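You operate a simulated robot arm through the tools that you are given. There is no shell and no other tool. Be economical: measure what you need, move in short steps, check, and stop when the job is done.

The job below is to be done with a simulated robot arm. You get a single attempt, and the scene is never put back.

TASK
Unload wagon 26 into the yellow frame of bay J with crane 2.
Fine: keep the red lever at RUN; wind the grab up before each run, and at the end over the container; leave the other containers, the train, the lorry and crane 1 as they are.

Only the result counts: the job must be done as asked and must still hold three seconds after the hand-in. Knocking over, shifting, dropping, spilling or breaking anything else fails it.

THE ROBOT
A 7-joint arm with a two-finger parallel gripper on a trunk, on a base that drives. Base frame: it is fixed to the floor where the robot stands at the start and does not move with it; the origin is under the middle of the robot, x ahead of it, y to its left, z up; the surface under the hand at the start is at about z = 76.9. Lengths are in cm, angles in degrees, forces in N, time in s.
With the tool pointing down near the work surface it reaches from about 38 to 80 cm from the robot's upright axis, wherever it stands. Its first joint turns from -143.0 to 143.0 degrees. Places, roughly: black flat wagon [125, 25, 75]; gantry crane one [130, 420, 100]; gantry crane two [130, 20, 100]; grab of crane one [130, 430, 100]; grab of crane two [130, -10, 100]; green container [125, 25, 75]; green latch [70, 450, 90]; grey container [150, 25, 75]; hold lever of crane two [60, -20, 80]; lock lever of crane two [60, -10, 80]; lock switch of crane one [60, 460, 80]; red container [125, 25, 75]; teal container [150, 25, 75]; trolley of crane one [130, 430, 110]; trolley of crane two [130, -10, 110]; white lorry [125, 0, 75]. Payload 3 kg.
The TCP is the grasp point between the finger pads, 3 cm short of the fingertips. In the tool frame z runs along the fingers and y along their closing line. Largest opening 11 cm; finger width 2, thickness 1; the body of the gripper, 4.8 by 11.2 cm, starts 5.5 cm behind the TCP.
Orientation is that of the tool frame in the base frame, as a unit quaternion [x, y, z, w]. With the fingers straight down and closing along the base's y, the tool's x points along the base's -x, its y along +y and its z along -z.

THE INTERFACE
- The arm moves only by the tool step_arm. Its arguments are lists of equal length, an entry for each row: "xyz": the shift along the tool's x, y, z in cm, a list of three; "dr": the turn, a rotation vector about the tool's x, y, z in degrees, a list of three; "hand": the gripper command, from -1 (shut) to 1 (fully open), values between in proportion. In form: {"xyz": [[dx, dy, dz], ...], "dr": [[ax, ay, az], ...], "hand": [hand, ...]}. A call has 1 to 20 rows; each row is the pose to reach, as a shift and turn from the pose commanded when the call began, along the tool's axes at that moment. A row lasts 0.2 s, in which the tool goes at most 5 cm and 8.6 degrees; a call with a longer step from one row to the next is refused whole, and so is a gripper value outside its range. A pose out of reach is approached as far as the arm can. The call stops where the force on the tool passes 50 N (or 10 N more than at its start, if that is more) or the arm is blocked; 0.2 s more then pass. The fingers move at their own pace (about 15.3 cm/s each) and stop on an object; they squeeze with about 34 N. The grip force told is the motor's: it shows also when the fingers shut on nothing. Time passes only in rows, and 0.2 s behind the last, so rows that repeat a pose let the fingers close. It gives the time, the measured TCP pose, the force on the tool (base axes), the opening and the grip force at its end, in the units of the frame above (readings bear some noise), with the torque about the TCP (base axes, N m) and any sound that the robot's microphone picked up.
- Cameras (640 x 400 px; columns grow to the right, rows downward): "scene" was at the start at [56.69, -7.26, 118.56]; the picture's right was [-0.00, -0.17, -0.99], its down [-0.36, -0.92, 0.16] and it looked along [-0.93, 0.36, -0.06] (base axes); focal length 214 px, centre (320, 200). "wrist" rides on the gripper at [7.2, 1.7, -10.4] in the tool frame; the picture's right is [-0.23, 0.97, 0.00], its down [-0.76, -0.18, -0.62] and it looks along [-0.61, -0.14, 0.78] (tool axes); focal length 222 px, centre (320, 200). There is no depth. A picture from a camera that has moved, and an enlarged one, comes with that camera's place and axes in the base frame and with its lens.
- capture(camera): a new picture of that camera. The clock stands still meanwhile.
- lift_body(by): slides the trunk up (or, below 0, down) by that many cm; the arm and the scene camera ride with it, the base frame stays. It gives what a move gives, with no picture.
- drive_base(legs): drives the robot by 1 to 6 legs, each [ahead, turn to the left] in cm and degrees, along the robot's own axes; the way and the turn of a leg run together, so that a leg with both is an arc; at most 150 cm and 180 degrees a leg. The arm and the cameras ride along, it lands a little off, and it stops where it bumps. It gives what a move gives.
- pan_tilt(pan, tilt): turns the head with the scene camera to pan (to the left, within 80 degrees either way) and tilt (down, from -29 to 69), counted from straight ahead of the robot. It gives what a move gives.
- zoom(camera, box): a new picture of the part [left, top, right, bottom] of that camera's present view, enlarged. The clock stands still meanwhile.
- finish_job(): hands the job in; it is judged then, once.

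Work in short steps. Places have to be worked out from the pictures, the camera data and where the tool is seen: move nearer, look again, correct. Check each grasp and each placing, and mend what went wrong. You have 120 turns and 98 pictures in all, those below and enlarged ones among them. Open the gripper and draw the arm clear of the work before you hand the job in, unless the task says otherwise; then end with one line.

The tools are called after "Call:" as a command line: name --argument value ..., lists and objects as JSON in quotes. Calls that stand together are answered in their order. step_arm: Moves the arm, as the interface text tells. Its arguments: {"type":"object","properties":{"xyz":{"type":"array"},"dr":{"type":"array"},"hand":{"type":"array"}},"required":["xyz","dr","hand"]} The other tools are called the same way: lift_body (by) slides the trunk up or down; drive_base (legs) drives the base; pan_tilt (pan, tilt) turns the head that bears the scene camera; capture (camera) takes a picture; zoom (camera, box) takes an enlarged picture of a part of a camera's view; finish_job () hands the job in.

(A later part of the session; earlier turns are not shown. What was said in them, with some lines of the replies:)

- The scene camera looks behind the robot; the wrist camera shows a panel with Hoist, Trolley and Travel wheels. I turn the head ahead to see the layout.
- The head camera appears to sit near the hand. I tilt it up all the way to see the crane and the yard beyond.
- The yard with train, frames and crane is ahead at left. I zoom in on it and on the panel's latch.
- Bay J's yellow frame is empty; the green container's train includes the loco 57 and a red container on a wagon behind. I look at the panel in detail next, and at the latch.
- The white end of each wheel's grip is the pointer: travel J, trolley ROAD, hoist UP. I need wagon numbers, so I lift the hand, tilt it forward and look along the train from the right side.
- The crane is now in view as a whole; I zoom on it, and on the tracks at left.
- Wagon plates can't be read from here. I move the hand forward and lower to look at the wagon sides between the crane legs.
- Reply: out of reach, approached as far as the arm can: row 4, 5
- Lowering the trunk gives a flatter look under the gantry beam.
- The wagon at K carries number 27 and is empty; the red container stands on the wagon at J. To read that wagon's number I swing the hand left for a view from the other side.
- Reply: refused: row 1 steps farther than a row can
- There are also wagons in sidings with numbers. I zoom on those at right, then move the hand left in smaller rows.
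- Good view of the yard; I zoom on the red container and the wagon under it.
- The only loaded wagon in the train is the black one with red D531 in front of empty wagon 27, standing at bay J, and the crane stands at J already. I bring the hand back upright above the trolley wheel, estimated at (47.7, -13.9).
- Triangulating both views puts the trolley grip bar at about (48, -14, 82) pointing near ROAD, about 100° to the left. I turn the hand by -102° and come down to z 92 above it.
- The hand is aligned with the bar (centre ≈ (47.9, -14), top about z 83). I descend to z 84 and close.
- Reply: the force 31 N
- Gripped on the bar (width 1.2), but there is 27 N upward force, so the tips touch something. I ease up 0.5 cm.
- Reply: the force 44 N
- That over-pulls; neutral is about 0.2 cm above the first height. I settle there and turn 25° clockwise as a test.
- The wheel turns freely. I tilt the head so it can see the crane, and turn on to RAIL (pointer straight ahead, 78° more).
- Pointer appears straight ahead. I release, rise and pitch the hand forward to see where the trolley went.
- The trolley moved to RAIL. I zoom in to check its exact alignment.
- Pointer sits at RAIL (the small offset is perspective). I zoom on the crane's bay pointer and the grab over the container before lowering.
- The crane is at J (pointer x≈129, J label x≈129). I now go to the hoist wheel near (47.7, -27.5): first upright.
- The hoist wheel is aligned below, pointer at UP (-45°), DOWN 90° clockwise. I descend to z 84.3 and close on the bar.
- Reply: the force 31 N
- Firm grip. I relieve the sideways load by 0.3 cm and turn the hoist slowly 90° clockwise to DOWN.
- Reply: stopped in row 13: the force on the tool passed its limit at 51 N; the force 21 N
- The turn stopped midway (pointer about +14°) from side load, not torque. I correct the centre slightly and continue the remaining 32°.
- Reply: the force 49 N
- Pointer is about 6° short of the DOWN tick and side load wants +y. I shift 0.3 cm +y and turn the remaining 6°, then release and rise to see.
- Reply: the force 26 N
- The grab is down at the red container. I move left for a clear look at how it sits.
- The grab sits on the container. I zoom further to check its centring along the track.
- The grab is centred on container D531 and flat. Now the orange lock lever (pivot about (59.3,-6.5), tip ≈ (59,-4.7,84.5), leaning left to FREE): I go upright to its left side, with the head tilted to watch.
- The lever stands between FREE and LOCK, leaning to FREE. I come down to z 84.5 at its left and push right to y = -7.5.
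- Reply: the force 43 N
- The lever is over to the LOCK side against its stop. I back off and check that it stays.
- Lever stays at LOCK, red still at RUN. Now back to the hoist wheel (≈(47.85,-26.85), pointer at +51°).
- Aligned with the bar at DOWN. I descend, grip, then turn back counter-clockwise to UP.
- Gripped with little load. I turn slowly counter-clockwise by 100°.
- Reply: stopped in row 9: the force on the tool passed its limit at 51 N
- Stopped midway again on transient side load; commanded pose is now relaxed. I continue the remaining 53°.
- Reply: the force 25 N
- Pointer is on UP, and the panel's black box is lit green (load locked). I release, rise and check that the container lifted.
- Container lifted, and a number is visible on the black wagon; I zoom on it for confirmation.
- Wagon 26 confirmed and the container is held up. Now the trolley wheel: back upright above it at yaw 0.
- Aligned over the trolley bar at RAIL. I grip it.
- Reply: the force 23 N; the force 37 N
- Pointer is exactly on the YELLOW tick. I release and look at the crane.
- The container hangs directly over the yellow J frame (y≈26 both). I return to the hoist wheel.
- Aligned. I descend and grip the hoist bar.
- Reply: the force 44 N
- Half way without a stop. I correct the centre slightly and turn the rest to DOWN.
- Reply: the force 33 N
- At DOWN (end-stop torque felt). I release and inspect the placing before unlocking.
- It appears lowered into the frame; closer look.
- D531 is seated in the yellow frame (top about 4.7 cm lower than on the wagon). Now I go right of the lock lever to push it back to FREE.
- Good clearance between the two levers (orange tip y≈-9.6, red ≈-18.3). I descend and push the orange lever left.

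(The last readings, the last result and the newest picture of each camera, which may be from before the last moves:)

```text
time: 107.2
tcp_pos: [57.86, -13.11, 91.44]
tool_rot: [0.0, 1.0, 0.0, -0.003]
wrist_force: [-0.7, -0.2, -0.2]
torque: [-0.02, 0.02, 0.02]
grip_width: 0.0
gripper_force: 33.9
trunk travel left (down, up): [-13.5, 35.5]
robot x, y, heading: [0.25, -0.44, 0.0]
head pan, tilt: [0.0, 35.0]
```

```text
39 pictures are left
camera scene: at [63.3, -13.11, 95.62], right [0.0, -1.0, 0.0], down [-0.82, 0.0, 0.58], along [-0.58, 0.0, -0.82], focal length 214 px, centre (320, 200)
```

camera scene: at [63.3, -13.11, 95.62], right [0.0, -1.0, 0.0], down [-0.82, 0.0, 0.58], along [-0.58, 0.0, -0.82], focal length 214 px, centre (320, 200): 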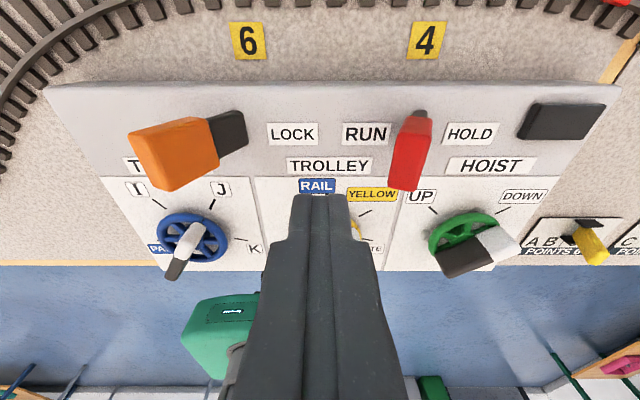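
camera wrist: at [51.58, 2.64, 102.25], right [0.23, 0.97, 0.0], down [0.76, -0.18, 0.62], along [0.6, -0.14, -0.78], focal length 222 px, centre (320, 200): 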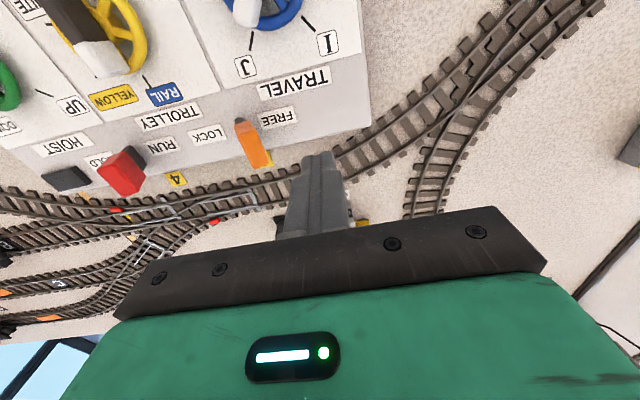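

Lever is at FREE and the lamp is off. Back to the hoist wheel to wind up.

Call:
step_arm --xyz '[[1.4, -2, -1.6], [2.8, -4, -1.6], [4.2, -6, -1.6], [5.6, -8, -1.6], [7, -10, -1.6], [8.4, -12, -1.6], [9.85, -13.9, -1.6], [9.85, -13.9, -1.6]]' --dr '[[0, 0, 7], [0, 0, 14], [0, 0, 21], [0, 0, 28], [0, 0, 35], [0, 0, 43], [0, 0, 51], [0, 0, 51]]' --hand '[0, 0, 0, 0, 0, 0, 0, 0]'

Call:
step_arm --xyz '[[0, 0, 3], [0, 0, 6], [0, 0, 8.8], [0, 0, 8.8], [0, 0, 8.8], [0, 0, 8.8]]' --dr '[[0, 0, 0], [0, 0, 0], [0, 0, 0], [0, 0, 0], [0, 0, 0], [0, 0, 0]]' --hand '[0, 0, 0, -1, -1, -1]'

Call:
capture --camera "scene"

```text
time: 109.0
tcp_pos: [48.15, -26.87, 93.13]
tool_rot: [0.433, 0.902, 0.0, -0.003]
wrist_force: [-0.6, 1.0, -0.3]
torque: [0.01, 0.0, 0.01]
grip_width: 5.52
gripper_force: 0.1
trunk travel left (down, up): [-13.5, 35.5]
robot x, y, heading: [-0.36, -0.17, 0.2]
head pan, tilt: [0.0, 35.0]
```

```text
time: 110.4
tcp_pos: [48.0, -26.85, 84.18]
tool_rot: [0.432, 0.902, 0.0, -0.005]
wrist_force: [-40.0, -25.4, -18.8]
torque: [-0.66, -0.05, 0.85]
grip_width: 1.21
gripper_force: 45.1
trunk travel left (down, up): [-13.5, 35.5]
robot x, y, heading: [0.15, -0.57, -0.0]
head pan, tilt: [0.0, 35.0]
```

```text
38 pictures are left
camera scene: at [51.32, -31.07, 88.46], right [-0.78, -0.63, 0.0], down [-0.51, 0.64, 0.58], along [-0.37, 0.45, -0.81], focal length 214 px, centre (320, 200)
```

scene: 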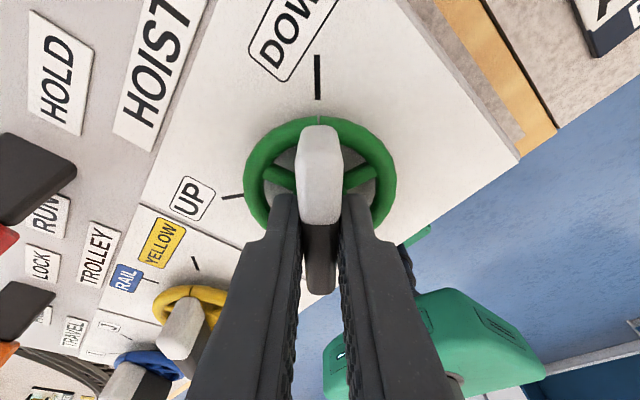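

Gripped; the side load points along -tool y, so I shift 0.35 cm that way and turn the first 50° back.

Call:
step_arm --xyz '[[0, -0.35, 0.1], [0, -0.35, 0.1], [0, -0.35, 0.1], [0, -0.35, 0.1], [0, -0.35, 0.1], [0, -0.35, 0.1], [0, -0.35, 0.1], [0, -0.35, 0.1], [0, -0.35, 0.1], [0, -0.35, 0.1], [0, -0.35, 0.1], [0, -0.35, 0.1]]' --dr '[[0, 0, 0], [0, 0, -5], [0, 0, -10], [0, 0, -15], [0, 0, -20], [0, 0, -25], [0, 0, -30], [0, 0, -35], [0, 0, -40], [0, 0, -45], [0, 0, -50], [0, 0, -50]]' --hand '[-1, -1, -1, -1, -1, -1, -1, -1, -1, -1, -1, -1]'

```text
time: 113.0
tcp_pos: [47.71, -27.16, 84.24]
tool_rot: [0.008, 1.0, 0.001, -0.003]
wrist_force: [-9.0, 19.9, -14.0]
torque: [-0.01, -0.62, 0.04]
grip_width: 1.18
gripper_force: 44.7
trunk travel left (down, up): [-13.5, 35.5]
robot x, y, heading: [0.08, -0.24, -0.0]
head pan, tilt: [0.0, 35.0]
```

The load is modest; I turn the remaining 50° to UP.

Call:
step_arm --xyz '[[0, 0.1, 0.1], [0, 0.1, 0.1], [0, 0.1, 0.1], [0, 0.1, 0.1], [0, 0.1, 0.1], [0, 0.1, 0.1], [0, 0.1, 0.1], [0, 0.1, 0.1], [0, 0.1, 0.1], [0, 0.1, 0.1], [0, 0.1, 0.1]]' --dr '[[0, 0, -5], [0, 0, -10], [0, 0, -15], [0, 0, -20], [0, 0, -25], [0, 0, -30], [0, 0, -35], [0, 0, -40], [0, 0, -45], [0, 0, -50.5], [0, 0, -50.5]]' --hand '[-1, -1, -1, -1, -1, -1, -1, -1, -1, -1, -1]'

Call:
capture --camera "scene"

```text
time: 115.4
tcp_pos: [47.87, -27.13, 84.21]
tool_rot: [-0.418, 0.909, 0.001, 0.0]
wrist_force: [9.7, -24.9, 25.1]
torque: [-0.47, -0.46, -0.04]
grip_width: 1.18
gripper_force: 44.6
trunk travel left (down, up): [-13.5, 35.5]
robot x, y, heading: [0.37, -0.19, -0.0]
head pan, tilt: [0.0, 35.0]
```

```text
37 pictures are left
camera scene: at [51.39, -23.1, 88.5], right [0.76, -0.65, 0.0], down [-0.53, -0.62, 0.57], along [-0.37, -0.44, -0.82], focal length 214 px, centre (320, 200)
```

scene: 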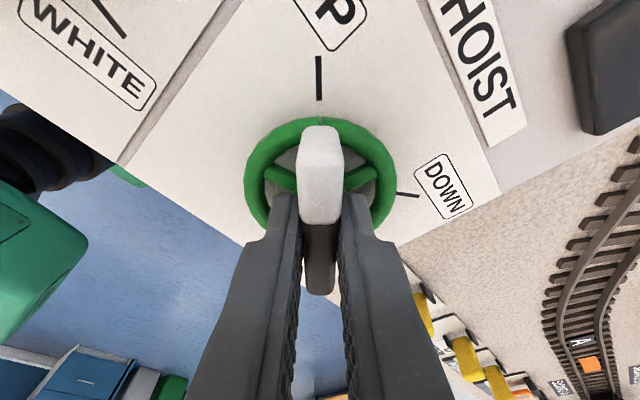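

On UP. I release, rise, and look at the result.

Call:
step_arm --xyz '[[0, 0, 0], [0, 0, 0], [0, 0, -4], [0, 0, -8], [0, 0, -12], [0, 0, -16], [0, 0, -20], [0, 0, -24], [0, 0, -24], [0, 0, -24]]' --dr '[[0, 0, 0], [0, 0, 0], [0, 0, 8], [0, 0, 16], [0, 0, 24], [0, 0, 32], [0, 0, 40], [0, 0, 48], [0, 0, 49.5], [0, 0, 49.5]]' --hand '[0, 0, 0, 0, 0, 0, 0, 0, 0, 0]'

Call:
step_arm --xyz '[[-1, 4.8, 0], [-2, 9.5, 0], [-3, 14.2, 0], [-4, 18.9, 0], [-5, 23.6, 0], [-6, 28.3, 0], [-7, 33, 0], [-8, 37.7, 0], [-8, 42.4, 0], [-8, 47, 0], [-8, 47, 0]]' --dr '[[0, -5, 0], [0, -10, 0], [0, -15, 0], [0, -20, 0], [0, -25, 0], [0, -30, 0], [0, -30, 0], [0, -30, 0], [0, -30, 0], [0, -30, 0], [0, -30, 0]]' --hand '[1, 1, 1, 1, 1, 1, 1, 1, 1, 1, 1]'

Call:
pan_tilt --pan 0 --tilt -29

Call:
zoom --camera "scene" --box '[230, 120, 410, 255]'

Call:
zoom --camera "scene" --box '[280, 185, 350, 235]'

```text
time: 117.6
tcp_pos: [47.84, -26.96, 108.18]
tool_rot: [0.001, 1.0, 0.001, -0.003]
wrist_force: [-0.6, -0.3, -0.3]
torque: [0.03, -0.03, 0.02]
grip_width: 5.5
gripper_force: 0.0
trunk travel left (down, up): [-13.5, 35.5]
robot x, y, heading: [0.38, -0.53, -0.1]
head pan, tilt: [0.0, 35.0]
```

```text
time: 120.0
tcp_pos: [55.91, 19.86, 108.25]
tool_rot: [0.001, 0.967, 0.001, 0.255]
wrist_force: [0.8, 0.0, 0.0]
torque: [0.02, 0.0, 0.02]
grip_width: 11.01
gripper_force: 0.1
trunk travel left (down, up): [-13.5, 35.5]
robot x, y, heading: [0.04, -0.27, 0.1]
head pan, tilt: [0.0, 35.0]
```

```text
time: 121.3
tcp_pos: [56.02, 19.95, 108.35]
tool_rot: [0.0, 0.967, 0.001, 0.256]
wrist_force: [0.0, -0.2, -0.3]
torque: [0.0, -0.01, 0.0]
grip_width: 10.98
gripper_force: 0.2
trunk travel left (down, up): [-13.5, 35.5]
robot x, y, heading: [0.36, -0.23, 0.1]
head pan, tilt: [0.0, -28.6]
```

```text
2.96 times, centred on (320, 188) of scene
camera zoom: at [65.94, 19.87, 121.29], right [0.0, -1.0, 0.0], down [-0.53, 0.0, -0.85], along [0.85, 0.0, -0.53], focal length 636 px, centre (320, 237)
```

zoom: 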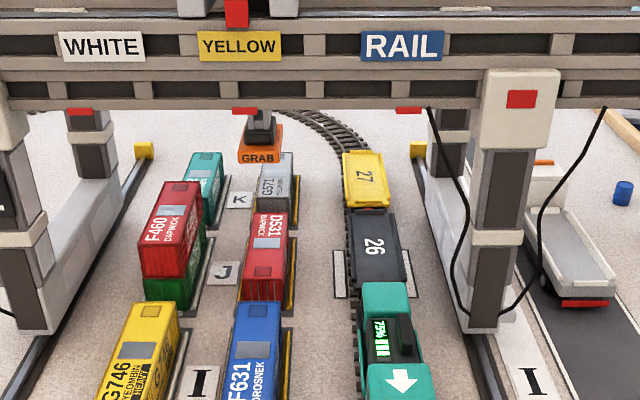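

```text
8.00 times, centred on (315, 210) of scene
camera zoom: at [65.94, 19.87, 121.29], right [0.0, -1.0, 0.0], down [-0.53, 0.0, -0.85], along [0.85, 0.0, -0.53], focal length 1716 px, centre (360, 120)
```

zoom: 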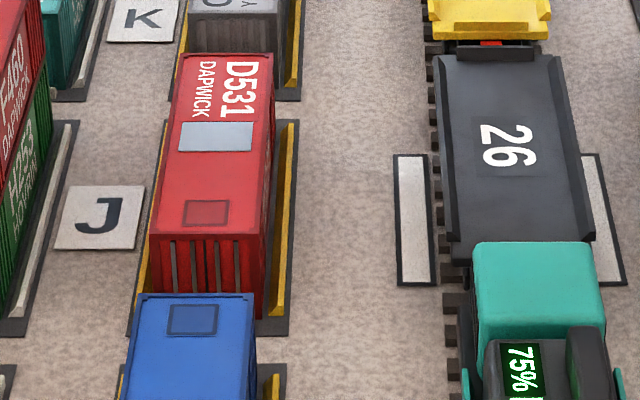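

Container D531 stands inside the yellow J frame, wagon 26 is empty, the grab is wound up over the container, the lock is free and the red lever is at RUN. The hand is open and clear, so I hand in.

Call:
finish_job

```text
The job is handed in.
```

Crane 2 unloaded wagon 26: container D531 stands in the yellow frame of bay J, with the grab wound up over it and the red lever still at RUN.
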